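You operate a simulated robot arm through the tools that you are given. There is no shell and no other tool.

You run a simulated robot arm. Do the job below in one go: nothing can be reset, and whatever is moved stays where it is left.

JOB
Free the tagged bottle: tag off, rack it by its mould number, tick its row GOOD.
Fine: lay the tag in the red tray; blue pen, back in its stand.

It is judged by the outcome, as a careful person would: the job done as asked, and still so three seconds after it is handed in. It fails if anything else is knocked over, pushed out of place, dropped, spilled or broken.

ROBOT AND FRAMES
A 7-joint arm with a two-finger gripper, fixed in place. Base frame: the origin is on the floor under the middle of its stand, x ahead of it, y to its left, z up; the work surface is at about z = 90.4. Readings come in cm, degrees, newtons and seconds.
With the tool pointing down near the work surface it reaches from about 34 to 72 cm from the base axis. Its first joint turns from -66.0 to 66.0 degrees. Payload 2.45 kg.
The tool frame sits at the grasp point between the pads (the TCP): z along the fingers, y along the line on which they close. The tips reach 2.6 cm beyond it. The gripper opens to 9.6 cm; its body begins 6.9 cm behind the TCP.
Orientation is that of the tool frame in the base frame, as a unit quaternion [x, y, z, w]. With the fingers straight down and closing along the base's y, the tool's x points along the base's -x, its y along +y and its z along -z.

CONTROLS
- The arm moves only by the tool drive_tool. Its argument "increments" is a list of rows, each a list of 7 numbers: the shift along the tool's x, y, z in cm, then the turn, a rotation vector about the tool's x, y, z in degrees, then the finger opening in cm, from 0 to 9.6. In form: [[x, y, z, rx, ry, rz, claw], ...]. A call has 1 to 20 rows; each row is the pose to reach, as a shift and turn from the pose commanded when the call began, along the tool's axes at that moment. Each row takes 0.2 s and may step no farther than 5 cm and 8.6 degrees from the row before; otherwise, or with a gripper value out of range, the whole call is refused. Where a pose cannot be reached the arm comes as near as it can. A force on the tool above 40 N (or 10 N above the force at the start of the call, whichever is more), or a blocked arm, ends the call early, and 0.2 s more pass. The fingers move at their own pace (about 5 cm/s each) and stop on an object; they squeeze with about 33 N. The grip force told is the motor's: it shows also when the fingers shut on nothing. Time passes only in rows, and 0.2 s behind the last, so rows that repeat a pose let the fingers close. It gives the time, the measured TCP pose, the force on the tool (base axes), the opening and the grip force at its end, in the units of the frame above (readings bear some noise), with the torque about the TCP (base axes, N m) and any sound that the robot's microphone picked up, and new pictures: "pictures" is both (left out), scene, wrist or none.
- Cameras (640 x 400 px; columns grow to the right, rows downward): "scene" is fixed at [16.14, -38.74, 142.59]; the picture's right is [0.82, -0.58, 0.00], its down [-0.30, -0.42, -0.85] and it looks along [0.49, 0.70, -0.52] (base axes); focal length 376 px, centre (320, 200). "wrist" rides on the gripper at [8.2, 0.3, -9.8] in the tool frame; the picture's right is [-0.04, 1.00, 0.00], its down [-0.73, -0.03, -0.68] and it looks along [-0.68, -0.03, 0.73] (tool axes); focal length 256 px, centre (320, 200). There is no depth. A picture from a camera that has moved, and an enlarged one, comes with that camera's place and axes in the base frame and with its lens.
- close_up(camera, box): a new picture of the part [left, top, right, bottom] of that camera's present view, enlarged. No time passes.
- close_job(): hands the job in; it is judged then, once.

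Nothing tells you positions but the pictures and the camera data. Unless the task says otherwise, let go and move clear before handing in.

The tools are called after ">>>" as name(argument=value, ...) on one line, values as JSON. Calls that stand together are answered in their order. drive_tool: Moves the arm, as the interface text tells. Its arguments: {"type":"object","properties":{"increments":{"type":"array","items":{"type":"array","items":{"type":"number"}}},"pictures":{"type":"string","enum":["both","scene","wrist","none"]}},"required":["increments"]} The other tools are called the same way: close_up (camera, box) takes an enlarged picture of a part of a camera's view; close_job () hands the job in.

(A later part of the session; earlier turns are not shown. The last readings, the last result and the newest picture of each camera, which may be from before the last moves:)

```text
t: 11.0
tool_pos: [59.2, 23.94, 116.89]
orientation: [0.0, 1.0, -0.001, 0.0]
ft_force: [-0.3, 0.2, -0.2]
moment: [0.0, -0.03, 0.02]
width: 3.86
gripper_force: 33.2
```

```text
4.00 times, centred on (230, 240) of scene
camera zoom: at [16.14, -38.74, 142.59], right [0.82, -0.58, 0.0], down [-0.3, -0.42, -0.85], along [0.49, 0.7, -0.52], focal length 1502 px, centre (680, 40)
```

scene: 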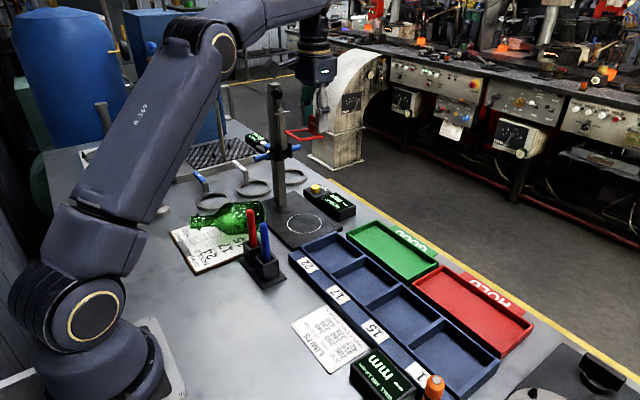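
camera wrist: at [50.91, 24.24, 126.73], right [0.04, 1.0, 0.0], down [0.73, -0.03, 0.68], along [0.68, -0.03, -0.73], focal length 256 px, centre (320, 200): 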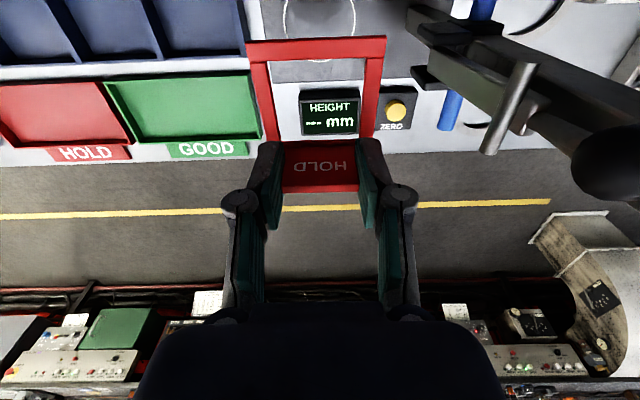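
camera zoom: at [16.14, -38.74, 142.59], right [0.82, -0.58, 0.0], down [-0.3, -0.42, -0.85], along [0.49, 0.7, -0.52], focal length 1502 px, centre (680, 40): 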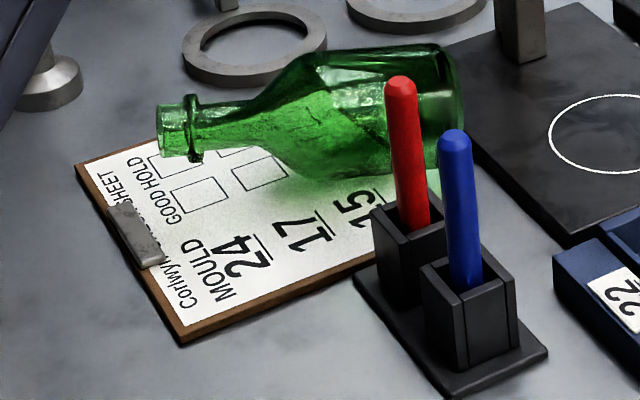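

The bottle is whole but rolling slowly to the left, and I can't block it safely from here past the gauge column. I'll take the tag toward the red tray to free the gripper while watching where the bottle stops.

>>> drive_tool(increments=[[-0.5, -4.2, 0, 0, 0, 0, 2.0], [-1.0, -8.6, 0, 0, 0, 0, 2.0], [-1.5, -13.0, 0, 0, 0, 0, 2.0], [-2.0, -17.4, 0, 0, 0, 0, 2.0]], pictures="scene")

>>> close_up(camera="scene", box=[140, 150, 300, 290])

```text
t: 12.0
tool_pos: [61.23, 6.41, 117.08]
orientation: [0.0, 1.0, 0.0, 0.0]
ft_force: [0.2, 0.0, 0.0]
moment: [0.03, 0.02, 0.0]
width: 3.86
gripper_force: 32.8
```

scene: 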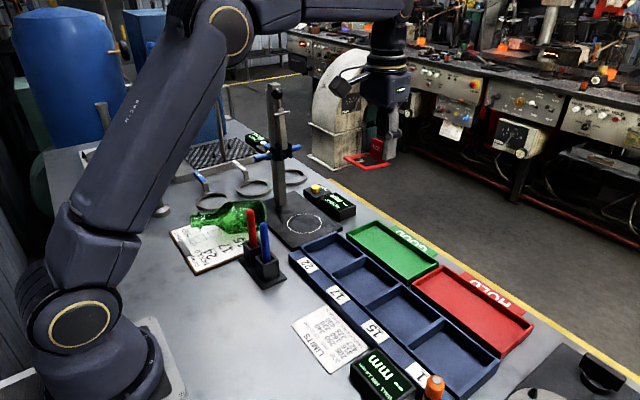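

```text
2.86 times, centred on (220, 220) of scene
camera zoom: at [16.14, -38.74, 142.59], right [0.82, -0.58, 0.0], down [-0.3, -0.42, -0.85], along [0.49, 0.7, -0.52], focal length 1073 px, centre (606, 143)
```

zoom: 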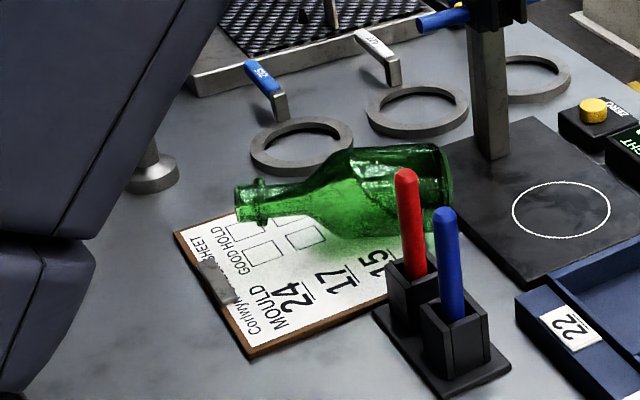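

The bottle has nearly stopped, lying across the clipboard well short of the ring gauges. I'll carry the tag on over the red tray.

>>> drive_tool(increments=[[-0.4, -4.2, 0, 0, 0, 0, 2.0], [-0.9, -8.4, 0, 0, 0, 0, 2.0], [-1.4, -12.6, 0.5, 0, 0, 0, 2.0], [-1.9, -16.8, 1.5, 0, 0, 0, 2.0], [-2.4, -19.5, 3.0, 0, 0, 0, 2.0], [-2.8, -21.3, 5.0, 0, 0, 0, 2.0], [-2.8, -21.3, 7.0, 0, 0, 0, 2.0], [-2.8, -21.3, 7.0, 0, 0, 0, 2.0]])

>>> close_up(camera="scene", box=[140, 150, 300, 290])

>>> close_up(camera="wrist", box=[180, 0, 460, 210])

>>> close_up(camera="scene", box=[340, 120, 540, 350])

```text
t: 13.8
tool_pos: [63.86, -14.88, 110.33]
orientation: [0.0, 1.0, 0.0, 0.0]
ft_force: [0.1, 0.1, -0.9]
moment: [-0.02, -0.01, -0.03]
width: 3.86
gripper_force: 33.0
camera wrist: at [55.69, -14.55, 119.94], right [0.04, 1.0, 0.0], down [0.73, -0.03, 0.68], along [0.68, -0.03, -0.73], focal length 256 px, centre (320, 200)
```

scene: 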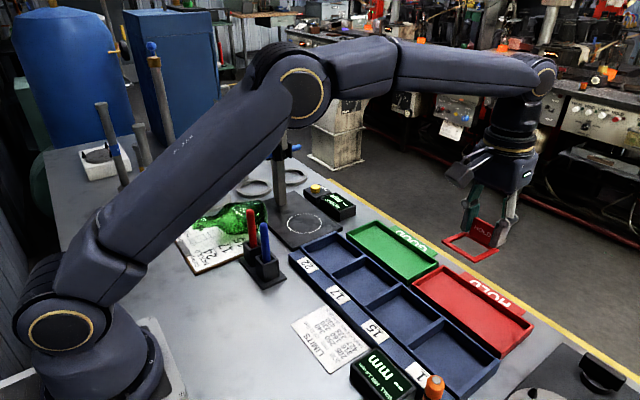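
wrist: 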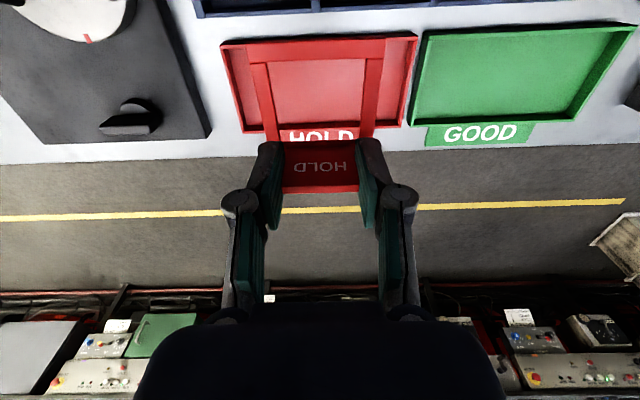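

```text
2.86 times, centred on (220, 220) of scene
camera zoom: at [16.14, -38.74, 142.59], right [0.82, -0.58, 0.0], down [-0.3, -0.42, -0.85], along [0.49, 0.7, -0.52], focal length 1073 px, centre (606, 143)
```

zoom: 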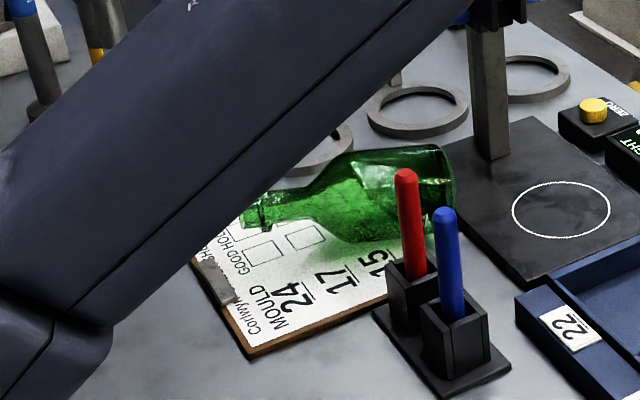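

```text
1.90 times, centred on (320, 105) of wrist
camera zoom: at [55.69, -14.55, 119.94], right [0.04, 1.0, 0.0], down [0.73, -0.03, 0.68], along [0.68, -0.03, -0.73], focal length 488 px, centre (320, 381)
```

zoom: 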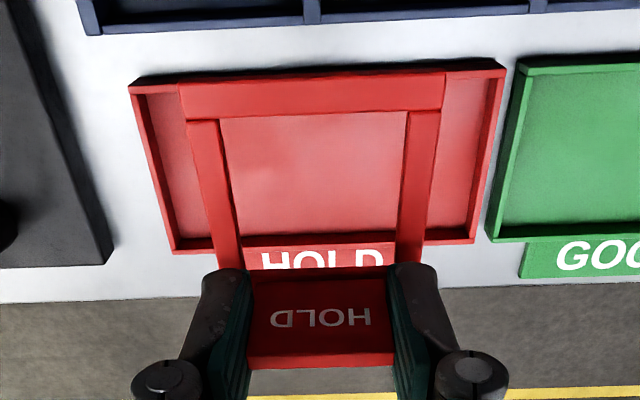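

```text
1.74 times, centred on (440, 235) of scene
camera zoom: at [16.14, -38.74, 142.59], right [0.82, -0.58, 0.0], down [-0.3, -0.42, -0.85], along [0.49, 0.7, -0.52], focal length 653 px, centre (111, 139)
```

zoom: 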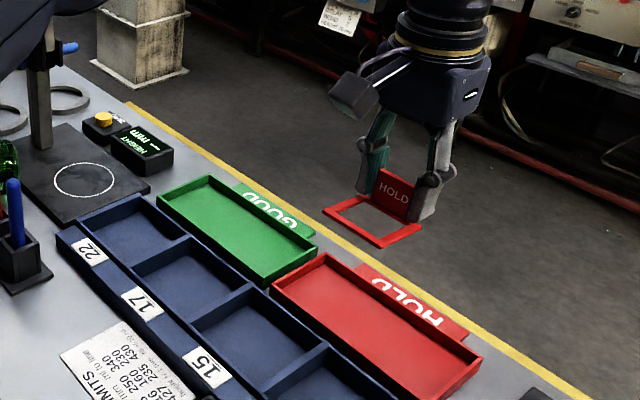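

The bottle has come to rest. Seen from above, the red tray spans x 61–70 and y −24.4 to −5.8, so I'll centre the frame in it and lower it to just above the floor.

>>> drive_tool(increments=[[-1.4, 0, 2.0, 0, 0, 0, 2.0], [-2.8, 0, 4.5, 0, 0, 0, 2.0], [-4.1, 0, 7.0, 0, 0, 0, 2.0], [-4.1, 0, 9.5, 0, 0, 0, 2.0], [-4.1, 0, 11.5, 0, 0, 0, 2.0], [-4.1, 0, 13.0, 0, 0, 0, 2.0], [-4.1, 0, 13.0, 0, 0, 0, 2.0]])

>>> close_up(camera="scene", box=[380, 200, 540, 360])

>>> close_up(camera="wrist", box=[180, 0, 460, 210])

```text
t: 15.4
tool_pos: [68.04, -14.57, 96.93]
orientation: [-0.001, 1.0, 0.0, 0.0]
ft_force: [-0.1, 0.3, 0.4]
moment: [0.01, 0.0, 0.02]
width: 3.86
gripper_force: 33.2
camera wrist: at [59.91, -14.36, 106.76], right [0.04, 1.0, 0.0], down [0.73, -0.03, 0.68], along [0.68, -0.03, -0.73], focal length 256 px, centre (320, 200)
```

scene: 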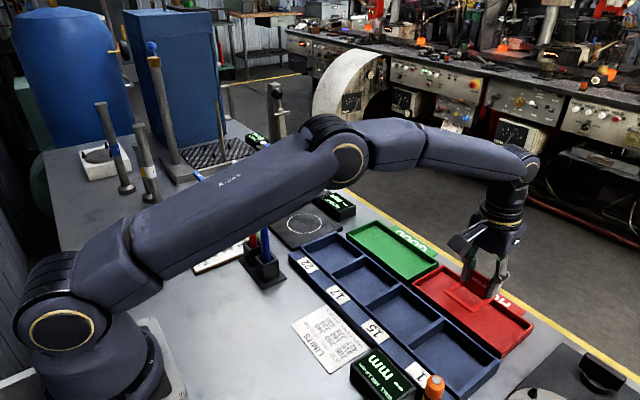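
wrist: 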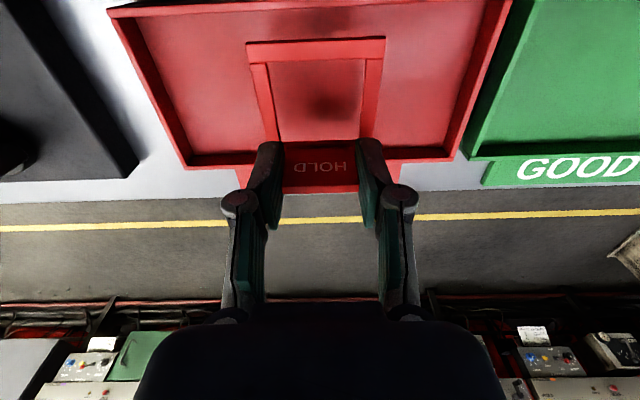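

```text
2.50 times, centred on (460, 280) of scene
camera zoom: at [16.14, -38.74, 142.59], right [0.82, -0.58, 0.0], down [-0.3, -0.42, -0.85], along [0.49, 0.7, -0.52], focal length 939 px, centre (-30, 0)
```

zoom: 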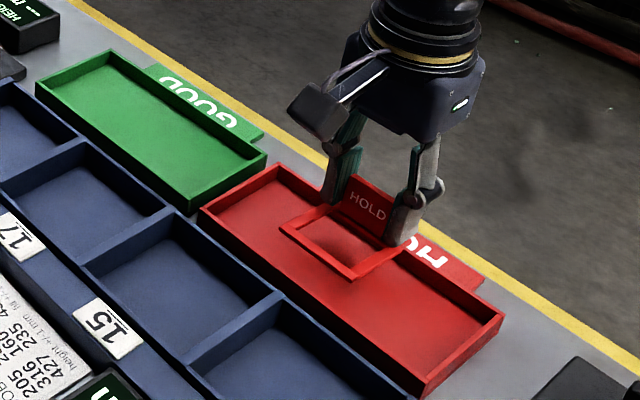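

```text
1.90 times, centred on (320, 105) of wrist
camera zoom: at [59.91, -14.36, 106.76], right [0.04, 1.0, 0.0], down [0.73, -0.03, 0.68], along [0.68, -0.03, -0.73], focal length 488 px, centre (320, 381)
```

zoom: 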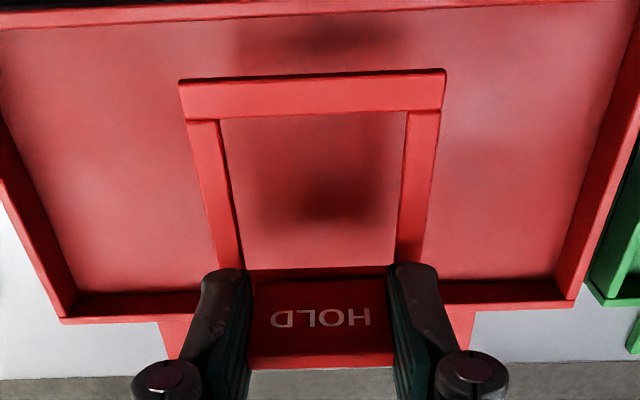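

The frame hangs clear inside the tray walls, about 2 cm above the floor. Lowering gently.

>>> drive_tool(increments=[[0, 0, 0.4, 0, 0, 0, 2.0], [0, 0, 0.8, 0, 0, 0, 2.0], [0, 0, 1.2, 0, 0, 0, 2.0], [0, 0, 1.5, 0, 0, 0, 2.0]], pictures="wrist")

>>> close_up(camera="scene", box=[430, 240, 530, 340])

>>> close_up(camera="wrist", box=[220, 20, 420, 210])

```text
t: 16.4
tool_pos: [68.07, -14.8, 95.69]
orientation: [0.0, 1.0, 0.001, -0.001]
ft_force: [0.0, -0.8, -0.3]
moment: [-0.01, 0.03, 0.01]
width: 3.84
gripper_force: 33.4
camera wrist: at [59.83, -14.44, 105.31], right [0.04, 1.0, 0.0], down [0.73, -0.03, 0.68], along [0.68, -0.03, -0.73], focal length 256 px, centre (320, 200)
```

wrist: 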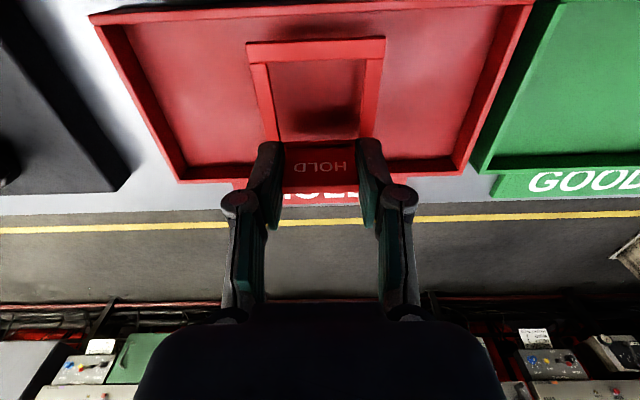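

```text
4.00 times, centred on (480, 290) of scene
camera zoom: at [16.14, -38.74, 142.59], right [0.82, -0.58, 0.0], down [-0.3, -0.42, -0.85], along [0.49, 0.7, -0.52], focal length 1502 px, centre (-320, -160)
```

zoom: 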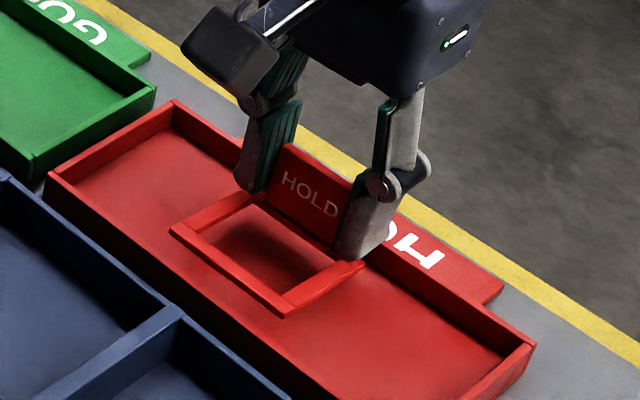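

```text
2.11 times, centred on (320, 115) of wrist
camera zoom: at [59.83, -14.44, 105.31], right [0.04, 1.0, 0.0], down [0.73, -0.03, 0.68], along [0.68, -0.03, -0.73], focal length 539 px, centre (320, 379)
```

zoom: 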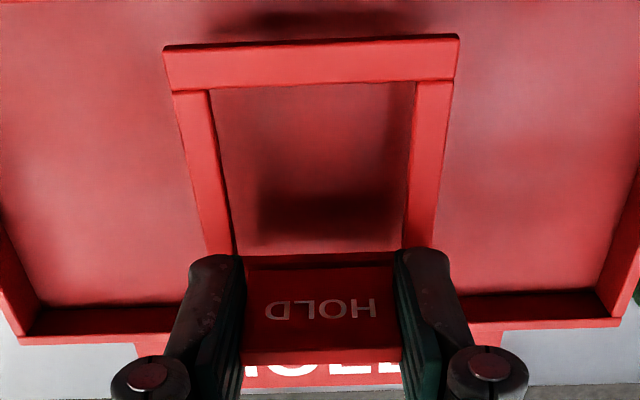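

>>> drive_tool(increments=[[0, 0, 0.2, 0, 0, 0, 2.0], [0, 0, 0.4, 0, 0, 0, 2.0], [0, 0, 0.5, 0, 0, 0, 2.0]], pictures="none")

>>> close_up(camera="scene", box=[430, 240, 530, 340])

```text
t: 17.2
tool_pos: [68.02, -14.72, 94.97]
orientation: [0.0, 1.0, 0.0, 0.0]
ft_force: [0.0, -0.3, 0.3]
moment: [0.0, -0.02, -0.02]
width: 3.86
gripper_force: 33.1
```

```text
4.00 times, centred on (480, 290) of scene
camera zoom: at [16.14, -38.74, 142.59], right [0.82, -0.58, 0.0], down [-0.3, -0.42, -0.85], along [0.49, 0.7, -0.52], focal length 1502 px, centre (-320, -160)
```

zoom: 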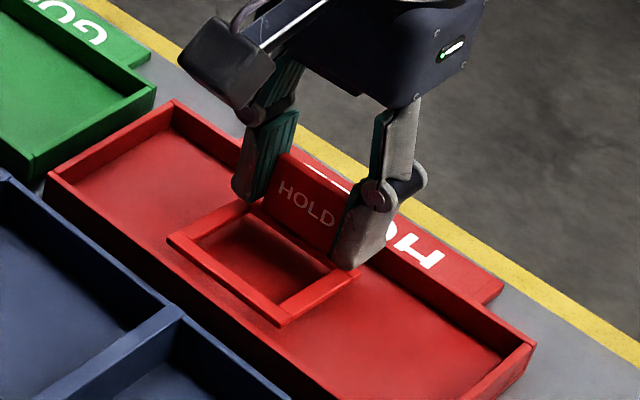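

>>> drive_tool(increments=[[0, 0, 0.15, 0, 0, 0, 2.0], [0, 0, 0.3, 0, 0, 0, 2.0]], pictures="none")

>>> close_up(camera="scene", box=[430, 240, 530, 340])

```text
t: 17.8
tool_pos: [67.94, -14.88, 94.86]
orientation: [0.0, 1.0, 0.0, 0.0]
ft_force: [-0.2, 0.0, 0.5]
moment: [0.02, 0.04, 0.01]
width: 3.86
gripper_force: 33.3
```

```text
4.00 times, centred on (480, 290) of scene
camera zoom: at [16.14, -38.74, 142.59], right [0.82, -0.58, 0.0], down [-0.3, -0.42, -0.85], along [0.49, 0.7, -0.52], focal length 1502 px, centre (-320, -160)
```

zoom: 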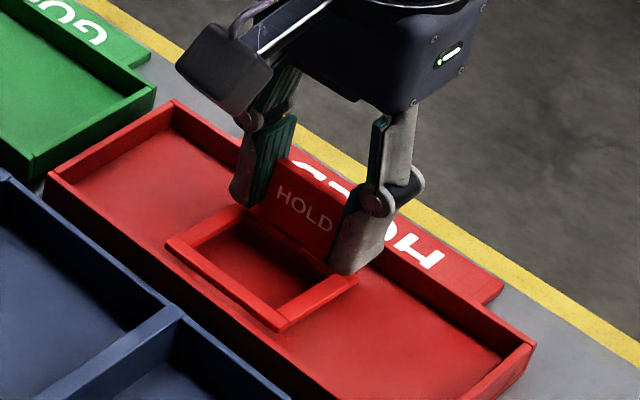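

>>> drive_tool(increments=[[0, 0, 0.15, 0, 0, 0, 2.0], [0, 0, 0.3, 0, 0, 0, 2.0]], pictures="none")

>>> close_up(camera="scene", box=[430, 240, 530, 340])

>>> close_up(camera="wrist", box=[220, 20, 420, 210])

```text
t: 18.4
tool_pos: [68.15, -14.91, 94.47]
orientation: [0.0, 1.0, 0.0, 0.0]
ft_force: [1.0, 0.2, -0.2]
moment: [0.01, 0.02, -0.02]
width: 3.89
gripper_force: 33.0
```

```text
4.00 times, centred on (480, 290) of scene
camera zoom: at [16.14, -38.74, 142.59], right [0.82, -0.58, 0.0], down [-0.3, -0.42, -0.85], along [0.49, 0.7, -0.52], focal length 1502 px, centre (-320, -160)
```

zoom: 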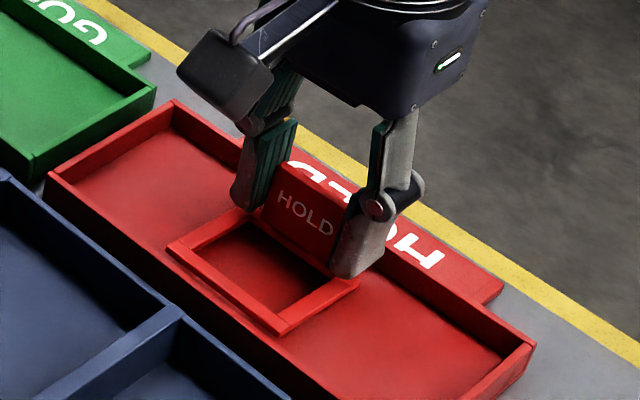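

```text
2.11 times, centred on (320, 115) of wrist
camera zoom: at [59.83, -14.48, 104.21], right [0.04, 1.0, 0.0], down [0.73, -0.03, 0.68], along [0.68, -0.03, -0.73], focal length 539 px, centre (320, 379)
```

zoom: 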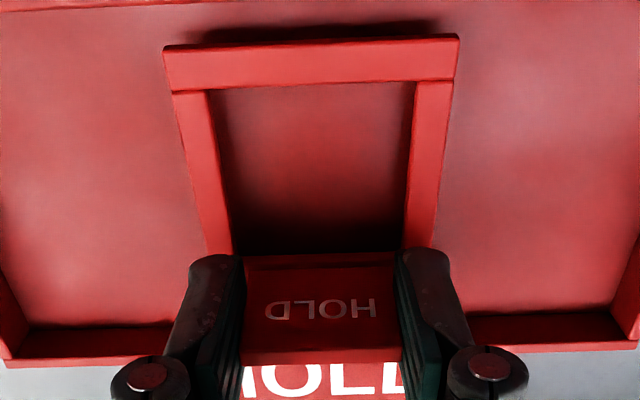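

>>> drive_tool(increments=[[0, 0, 0.15, 0, 0, 0, 2.0], [0, 0, 0.25, 0, 0, 0, 2.0]], pictures="none")

>>> close_up(camera="scene", box=[440, 270, 510, 340])

>>> close_up(camera="wrist", box=[220, 20, 420, 210])

```text
t: 19.0
tool_pos: [68.05, -14.73, 94.28]
orientation: [0.0, 1.0, 0.0, 0.0]
ft_force: [-0.2, 0.1, -0.2]
moment: [0.0, -0.01, 0.02]
width: 3.87
gripper_force: 33.1
```

```text
5.71 times, centred on (475, 305) of scene
camera zoom: at [16.14, -38.74, 142.59], right [0.82, -0.58, 0.0], down [-0.3, -0.42, -0.85], along [0.49, 0.7, -0.52], focal length 2146 px, centre (-566, -400)
```

zoom: 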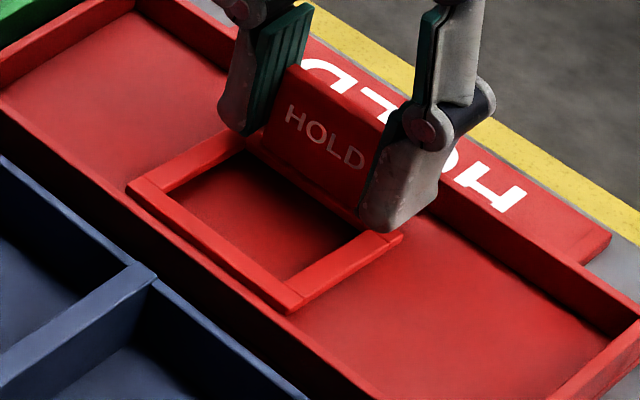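

```text
2.11 times, centred on (320, 115) of wrist
camera zoom: at [59.8, -14.45, 104.0], right [0.04, 1.0, 0.0], down [0.73, -0.03, 0.68], along [0.68, -0.03, -0.73], focal length 539 px, centre (320, 379)
```

zoom: 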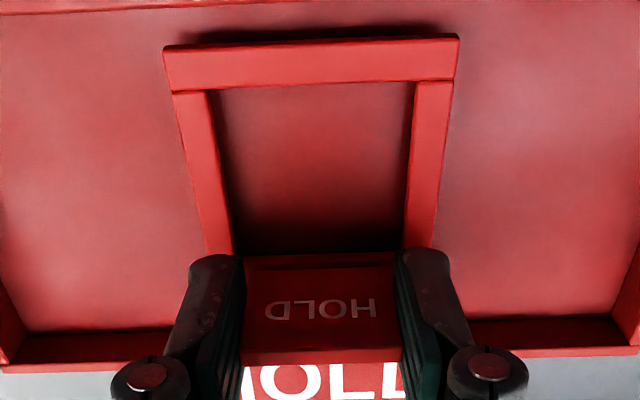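

>>> drive_tool(increments=[[0, 0, 0.12, 0, 0, 0, 2.0], [0, 0, 0.24, 0, 0, 0, 2.0]], pictures="none")

>>> close_up(camera="wrist", box=[240, 20, 400, 160])

```text
t: 19.6
tool_pos: [68.07, -14.85, 94.21]
orientation: [-0.001, 1.0, -0.001, 0.002]
ft_force: [-3.9, 0.8, 17.6]
moment: [0.05, 0.13, 0.02]
width: 3.87
gripper_force: 32.7
```

```text
2.86 times, centred on (320, 90) of wrist
camera zoom: at [59.82, -14.45, 103.93], right [0.04, 1.0, 0.0], down [0.73, -0.03, 0.68], along [0.68, -0.03, -0.73], focal length 731 px, centre (320, 514)
```

zoom: 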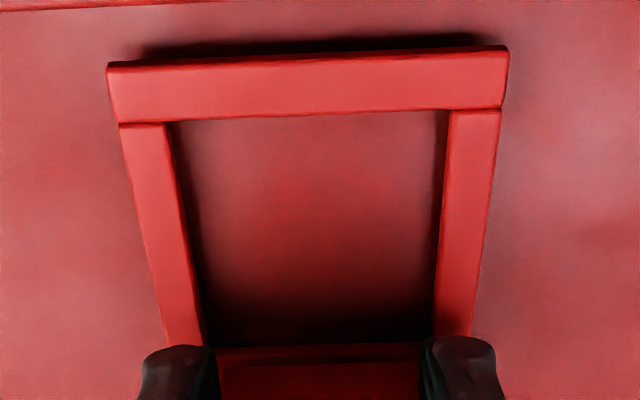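

The tag is touching the tray floor, with 17 N upward. I'll ease off a millimetre and open the fingers.

>>> drive_tool(increments=[[0, 0, -0.12, 0, 0, 0, 2.0], [0, 0, -0.12, 0, 0, 0, 4.4], [0, 0, -0.12, 0, 0, 0, 5.2], [0, 0, -0.12, 0, 0, 0, 6.0], [0, 0, -0.12, 0, 0, 0, 6.0]])

>>> close_up(camera="scene", box=[440, 270, 510, 340])

```text
t: 20.8
tool_pos: [68.08, -14.71, 94.03]
orientation: [0.001, 1.0, 0.001, 0.0]
ft_force: [0.0, -0.1, 0.2]
moment: [-0.02, -0.01, -0.03]
width: 6.02
gripper_force: 0.0
camera wrist: at [59.8, -14.41, 103.82], right [0.04, 1.0, 0.0], down [0.73, -0.03, 0.68], along [0.68, -0.03, -0.73], focal length 256 px, centre (320, 200)
```

scene: 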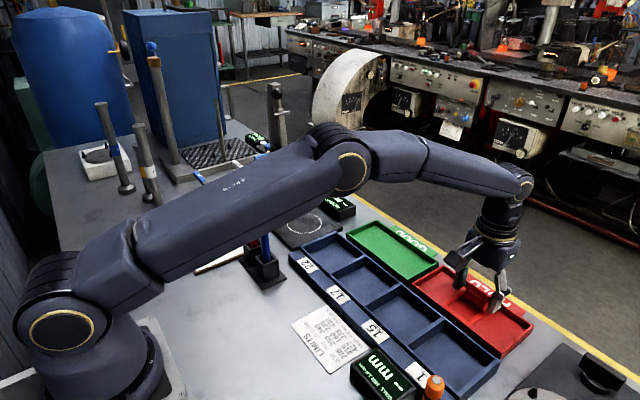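
wrist: 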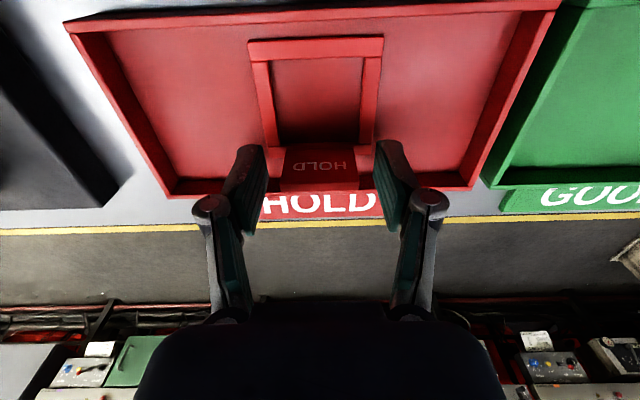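

```text
5.71 times, centred on (475, 305) of scene
camera zoom: at [16.14, -38.74, 142.59], right [0.82, -0.58, 0.0], down [-0.3, -0.42, -0.85], along [0.49, 0.7, -0.52], focal length 2146 px, centre (-566, -400)
```

zoom: 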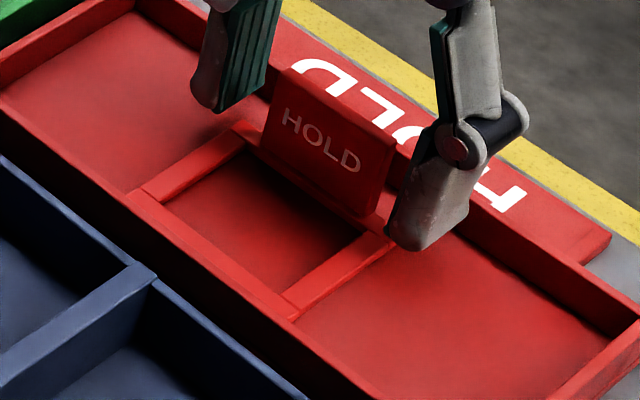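

The tag lies flat in the red tray. Now I'll raise the arm clear and move over to look at the fallen bottle from above.

>>> drive_tool(increments=[[0, 0, -1.0, 0, 0, 0, 6.0], [0, 0, -3.0, 0, 0, 0, 6.0], [0, 0, -7.0, 0, 0, 0, 6.0], [0, 0, -11.5, 0, 0, 0, 6.0], [0, 0, -16.0, 0, 0, 0, 6.0], [0, 0, -20.5, 0, 0, 0, 6.0], [0, 0, -25.0, 0, 0, 0, 6.0], [2.7, 3.5, -26, 0, 0, 0, 6.0], [5.4, 7.0, -27, 0, 0, 0, 6.0], [8.1, 10.5, -28, 0, 0, 0, 6.0], [10.8, 14.0, -28, 0, 0, 0, 6.0], [13.5, 17.5, -28, 0, 0, 0, 6.0], [16.2, 21.0, -28, 0, 0, 0, 6.0], [18.9, 24.5, -28, 0, 0, 0, 6.0], [21.6, 28.0, -28, 0, 0, 0, 6.0], [24.3, 31.5, -28, 0, 0, 0, 6.0], [27.0, 35.0, -28, 0, 0, 0, 6.0], [29.5, 38.5, -28, 0, 0, 0, 6.0], [31.5, 42.0, -28, 0, 0, 0, 6.0], [31.5, 42.0, -28, 0, 0, 0, 6.0]])

>>> close_up(camera="scene", box=[430, 250, 540, 360])

>>> close_up(camera="scene", box=[160, 170, 300, 290])

```text
t: 25.0
tool_pos: [36.46, 27.13, 121.91]
orientation: [0.0, 1.0, 0.0, 0.0]
ft_force: [-1.1, 0.4, 0.0]
moment: [0.03, 0.01, -0.01]
width: 6.02
gripper_force: 0.0
out of reach, approached as far as the arm can: row 6, 7, 8
camera wrist: at [28.19, 27.52, 131.71], right [0.04, 1.0, 0.0], down [0.73, -0.03, 0.68], along [0.68, -0.03, -0.73], focal length 256 px, centre (320, 200)
```

scene: 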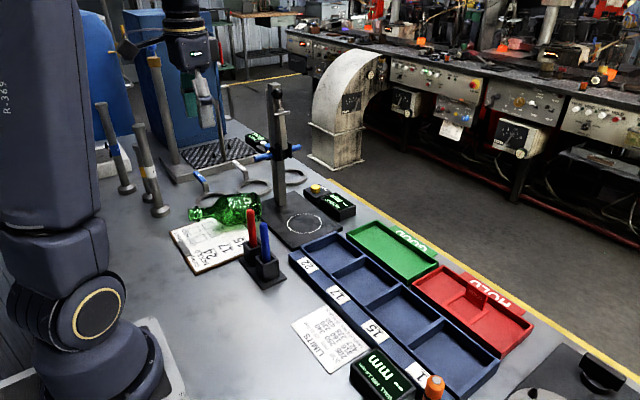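
wrist: 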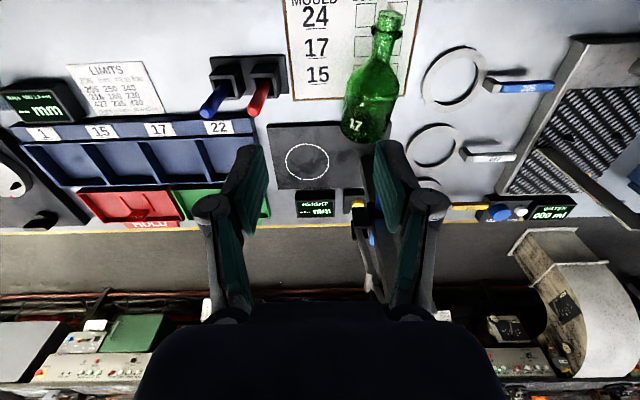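

```text
3.64 times, centred on (485, 305) of scene
camera zoom: at [16.14, -38.74, 142.59], right [0.82, -0.58, 0.0], down [-0.3, -0.42, -0.85], along [0.49, 0.7, -0.52], focal length 1366 px, centre (-280, -182)
```

zoom: 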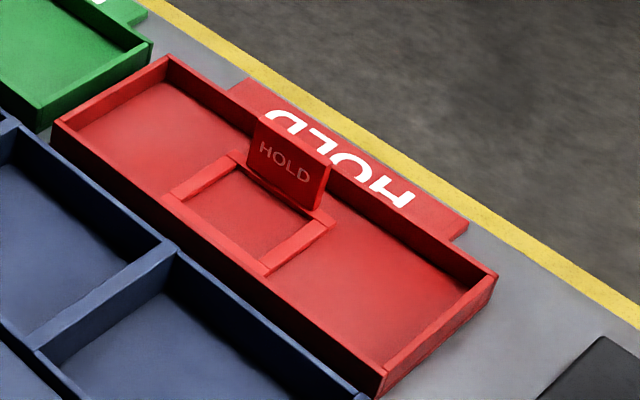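

```text
3.33 times, centred on (230, 230) of scene
camera zoom: at [16.14, -38.74, 142.59], right [0.82, -0.58, 0.0], down [-0.3, -0.42, -0.85], along [0.49, 0.7, -0.52], focal length 1252 px, centre (620, 100)
```

zoom: 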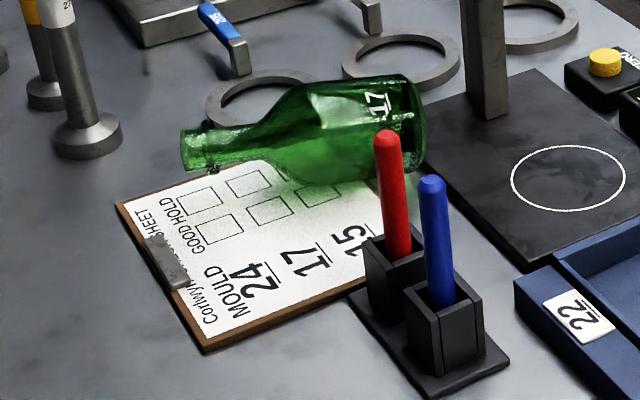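

The tag is safely in the tray. The bottle has crept a little, so I'll check whether it's still moving.

>>> close_up(camera="wrist", box=[280, 0, 480, 150])

>>> drive_tool(increments=[[0, 0, 0, 0, 0, 0, 9.6], [0, 0, 0, 0, 0, 0, 9.6], [0, 0, 0, 0, 0, 0, 9.6], [0, 0, 0, 0, 0, 0, 9.6]], pictures="none")

>>> close_up(camera="wrist", box=[280, 0, 480, 150])

>>> close_up(camera="scene", box=[160, 170, 300, 290])

```text
2.67 times, centred on (380, 75) of wrist
camera zoom: at [28.19, 27.52, 131.71], right [0.04, 1.0, 0.0], down [0.73, -0.03, 0.68], along [0.68, -0.03, -0.73], focal length 683 px, centre (160, 533)
```

zoom: 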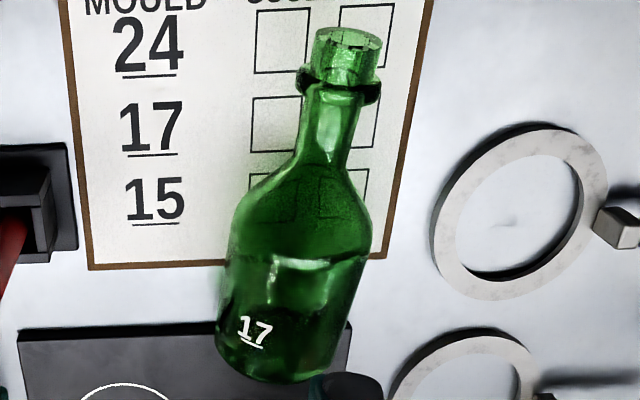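

```text
t: 26.0
tool_pos: [36.3, 27.16, 121.98]
orientation: [-0.001, 1.0, 0.001, -0.001]
ft_force: [-0.6, 0.5, 0.1]
moment: [0.0, -0.01, -0.02]
width: 9.59
gripper_force: 0.1
```

```text
2.67 times, centred on (380, 75) of wrist
camera zoom: at [28.22, 27.48, 131.71], right [0.04, 1.0, 0.0], down [0.73, -0.03, 0.68], along [0.68, -0.03, -0.73], focal length 683 px, centre (160, 533)
```

zoom: 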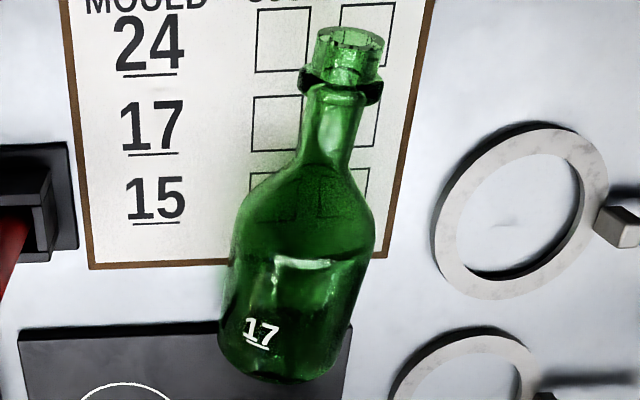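

```text
3.33 times, centred on (230, 230) of scene
camera zoom: at [16.14, -38.74, 142.59], right [0.82, -0.58, 0.0], down [-0.3, -0.42, -0.85], along [0.49, 0.7, -0.52], focal length 1252 px, centre (620, 100)
```

zoom: 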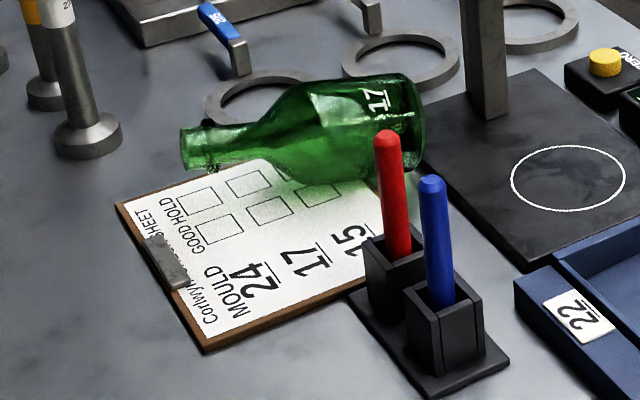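

The bottle lies with its mouth toward the robot, its body around (42–48, 34) and its axis near z≈94.5, creeping very slowly. I'll come over the body with the fingers wide and slightly tilted so I can later stand it upright, and check from closer.

>>> drive_tool(increments=[[-1.5, 1.8, 2.5, 0.36, -7.0, 2.93, 9.6], [-3.0, 3.6, 6.0, 0.72, -13.98, 5.87, 9.6], [-4.5, 5.4, 9.5, 0.72, -13.98, 5.87, 9.6], [-6.1, 7.2, 12.5, 0.72, -13.98, 5.87, 9.6], [-6.1, 7.3, 15.0, 0.72, -13.98, 5.87, 9.6], [-6.1, 7.3, 15.0, 0.72, -13.98, 5.87, 9.6]])

>>> close_up(camera="wrist", box=[200, 0, 440, 220])

>>> close_up(camera="scene", box=[160, 130, 300, 270])

```text
t: 27.4
tool_pos: [42.72, 34.28, 107.06]
orientation: [0.051, 0.991, -0.006, 0.122]
ft_force: [0.8, 0.6, 0.5]
moment: [-0.01, 0.02, 0.01]
width: 9.57
gripper_force: 0.0
camera wrist: at [32.37, 35.69, 114.55], right [0.14, 0.99, 0.01], down [0.54, -0.09, 0.84], along [0.83, -0.11, -0.55], focal length 256 px, centre (320, 200)
```

scene: 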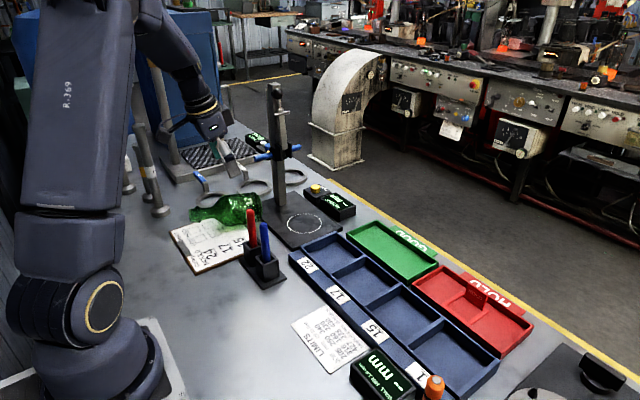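
wrist: 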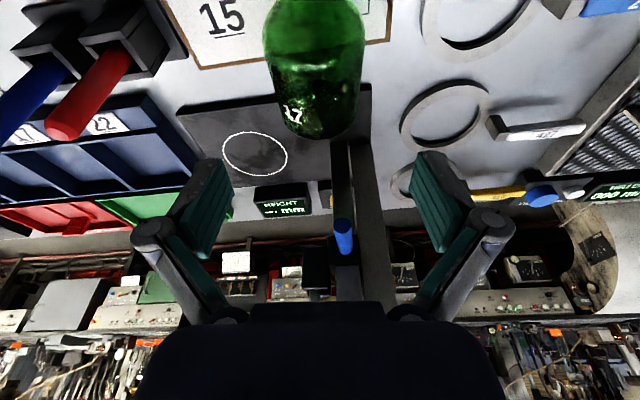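

```text
1.82 times, centred on (320, 110) of wrist
camera zoom: at [32.37, 35.69, 114.55], right [0.14, 0.99, 0.01], down [0.54, -0.09, 0.84], along [0.83, -0.11, -0.55], focal length 465 px, centre (320, 364)
```

zoom: 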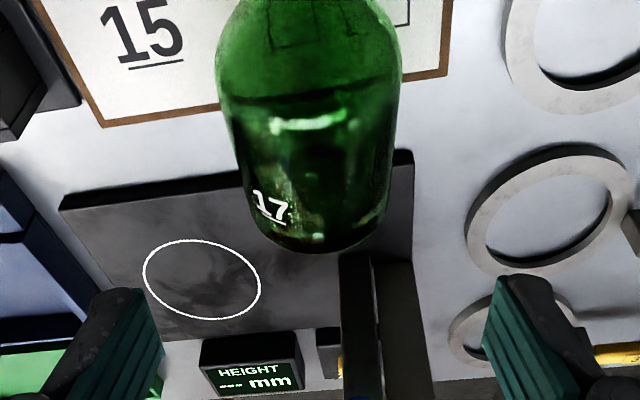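

```text
2.86 times, centred on (230, 200) of scene
camera zoom: at [16.14, -38.74, 142.59], right [0.82, -0.58, 0.0], down [-0.3, -0.42, -0.85], along [0.49, 0.7, -0.52], focal length 1073 px, centre (577, 200)
```

zoom: 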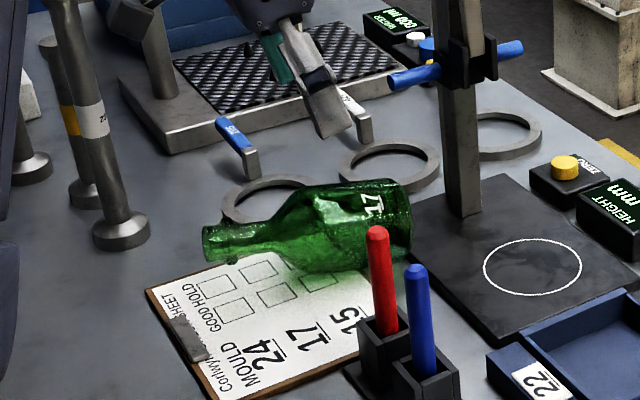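

The bottle's axis is centred between the fingers, with TCP at about (42.7, 34.3). I'll go straight down to the axis height, keeping the fingers wide open.

>>> drive_tool(increments=[[0.6, 0, 2.3, 0, 0, 0, 9.6], [1.2, 0, 4.6, 0, 0, 0, 9.6], [1.8, 0, 6.9, 0, 0, 0, 9.6], [2.3, 0, 8.9, 0, 0, 0, 9.6], [2.75, 0, 10.6, 0, 0, 0, 9.6], [3.05, 0, 11.8, 0, 0, 0, 9.6]])

>>> close_up(camera="wrist", box=[180, 20, 460, 260])

>>> close_up(camera="scene", box=[170, 140, 310, 270])

```text
t: 28.8
tool_pos: [42.49, 34.59, 94.82]
orientation: [0.051, 0.991, -0.007, 0.121]
ft_force: [-0.3, -1.2, 0.4]
moment: [-0.02, -0.01, 0.01]
width: 9.58
gripper_force: 0.1
camera wrist: at [32.27, 35.98, 102.37], right [0.14, 0.99, 0.01], down [0.54, -0.09, 0.84], along [0.83, -0.11, -0.55], focal length 256 px, centre (320, 200)
```

scene: 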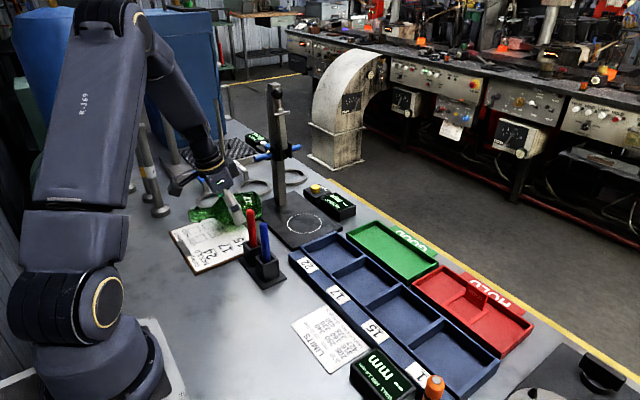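
wrist: 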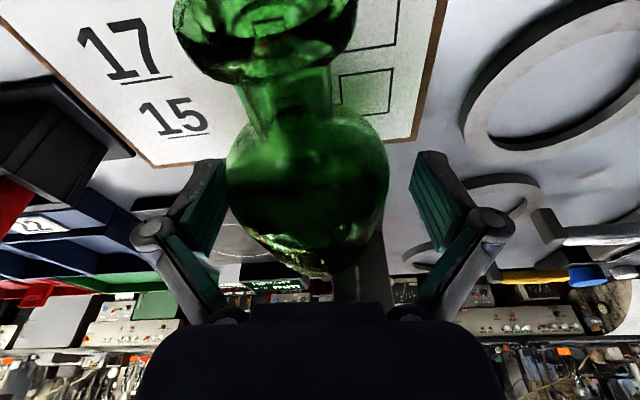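

```text
1.67 times, centred on (320, 140) of wrist
camera zoom: at [32.27, 35.98, 102.37], right [0.14, 0.99, 0.01], down [0.54, -0.09, 0.84], along [0.83, -0.11, -0.55], focal length 427 px, centre (320, 300)
```

zoom: 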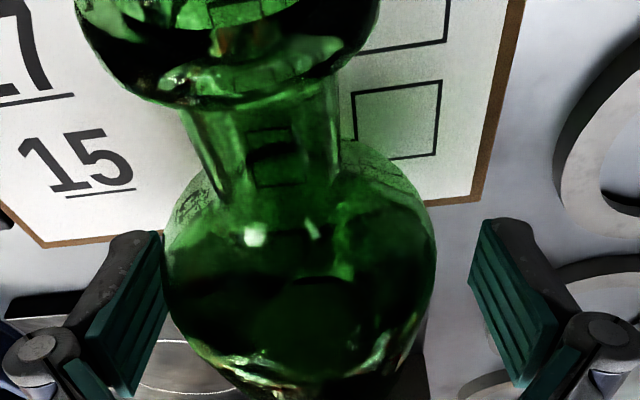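

```text
3.08 times, centred on (240, 205) of scene
camera zoom: at [16.14, -38.74, 142.59], right [0.82, -0.58, 0.0], down [-0.3, -0.42, -0.85], along [0.49, 0.7, -0.52], focal length 1156 px, centre (566, 185)
```

zoom: 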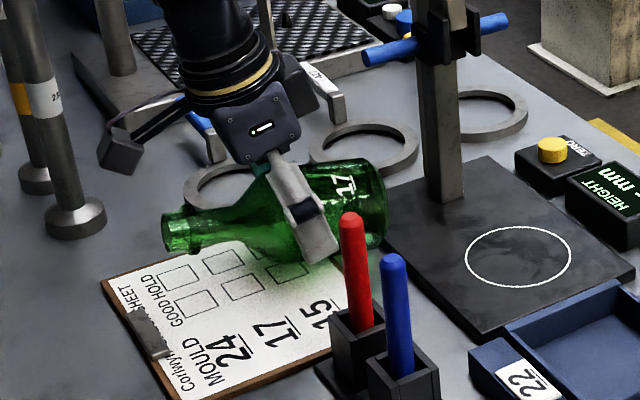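

The bottle is between the fingers, about 4 mm off centre. I'll centre on it and close.

>>> drive_tool(increments=[[0, -0.2, 0, 0, 0, 0, 9.6], [0, -0.4, 0, 0, 0, 0, 9.6], [0, -0.4, 0, 0, 0, 0, 8.6], [0, -0.4, 0, 0, 0, 0, 7.8], [0, -0.4, 0, 0, 0, 0, 7.2], [0, -0.4, 0, 0, 0, 0, 6.6], [0, -0.4, 0, 0, 0, 0, 6.0], [0, -0.4, 0, 0, 0, 0, 6.0]])

>>> close_up(camera="wrist", box=[180, 20, 460, 260])

>>> close_up(camera="scene", box=[170, 140, 310, 270])

```text
t: 30.6
tool_pos: [42.51, 34.2, 94.96]
orientation: [0.051, 0.991, -0.007, 0.121]
ft_force: [-0.6, -0.7, 3.0]
moment: [-0.06, 0.0, -0.03]
width: 7.09
gripper_force: 32.6
camera wrist: at [32.23, 35.55, 102.39], right [0.14, 0.99, 0.01], down [0.54, -0.09, 0.84], along [0.83, -0.11, -0.55], focal length 256 px, centre (320, 200)
```

scene: 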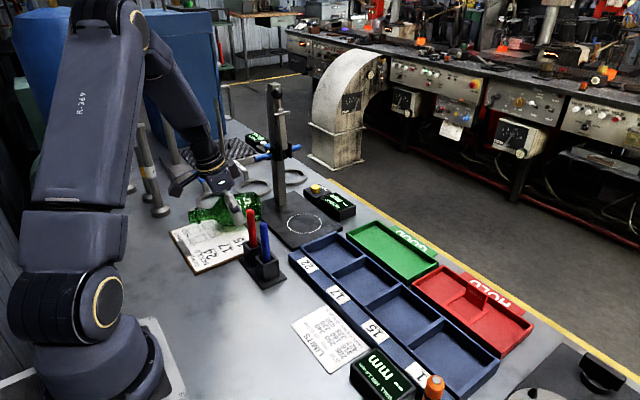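
wrist: 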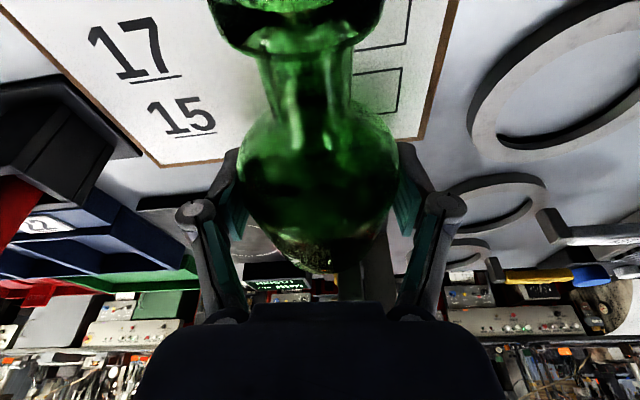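

```text
1.67 times, centred on (320, 140) of wrist
camera zoom: at [32.23, 35.55, 102.39], right [0.14, 0.99, 0.01], down [0.54, -0.09, 0.84], along [0.83, -0.11, -0.55], focal length 427 px, centre (320, 300)
```

zoom: 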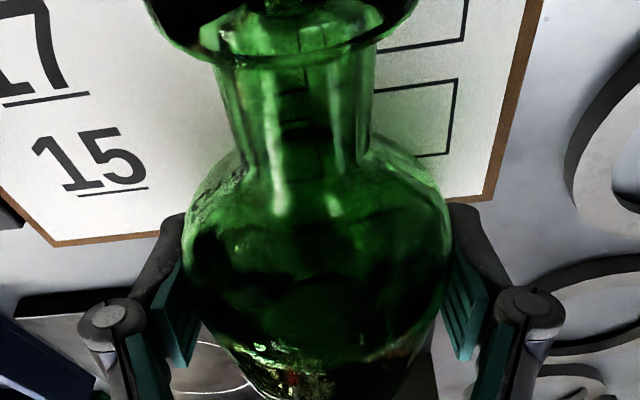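

```text
3.08 times, centred on (240, 205) of scene
camera zoom: at [16.13, -38.75, 142.59], right [0.82, -0.58, 0.0], down [-0.3, -0.42, -0.85], along [0.49, 0.7, -0.52], focal length 1156 px, centre (566, 185)
```

zoom: 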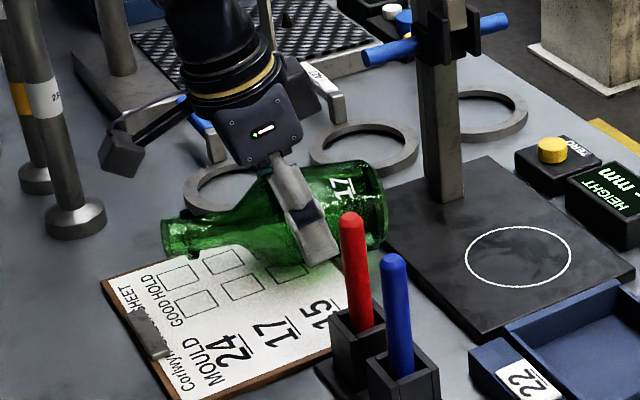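

The grip is firm on the body at 7.1 cm. I'll lift a little and check that the bottle stays rigid in the hand.

>>> drive_tool(increments=[[-0.12, 0, -0.49, 0, 0, 0, 6.0], [-0.24, 0, -0.97, 0, 0, 0, 6.0], [-0.48, 0, -1.94, 0, 0, 0, 6.0], [-0.73, 0, -2.91, 0, 0, 0, 6.0]], pictures="scene")

>>> close_up(camera="scene", box=[170, 140, 310, 270])

```text
t: 31.6
tool_pos: [42.29, 34.11, 97.97]
orientation: [0.051, 0.991, -0.006, 0.122]
ft_force: [1.0, 0.2, -3.2]
moment: [0.01, 0.07, 0.0]
width: 7.1
gripper_force: 33.5
```

scene: 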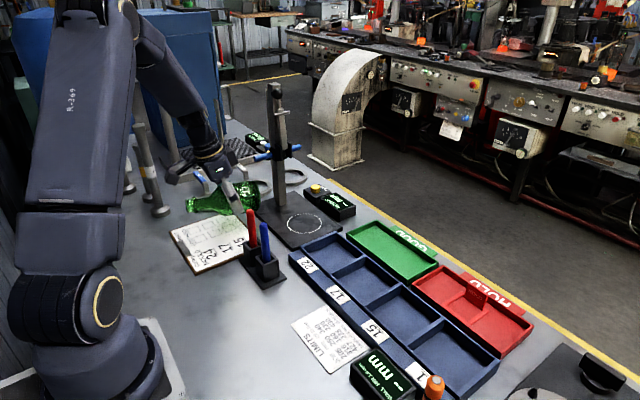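

```text
3.08 times, centred on (240, 205) of scene
camera zoom: at [16.14, -38.74, 142.59], right [0.82, -0.58, 0.0], down [-0.3, -0.42, -0.85], along [0.49, 0.7, -0.52], focal length 1156 px, centre (566, 185)
```

zoom: 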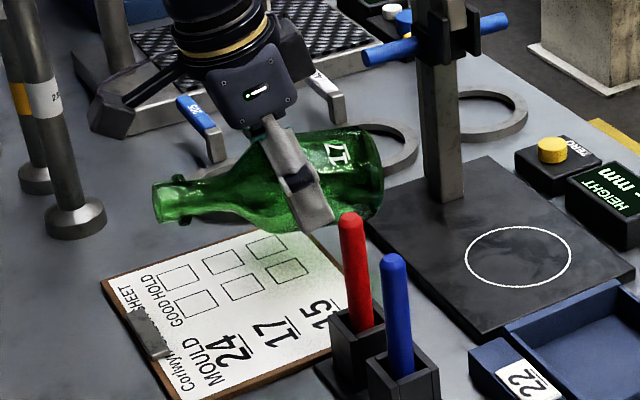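

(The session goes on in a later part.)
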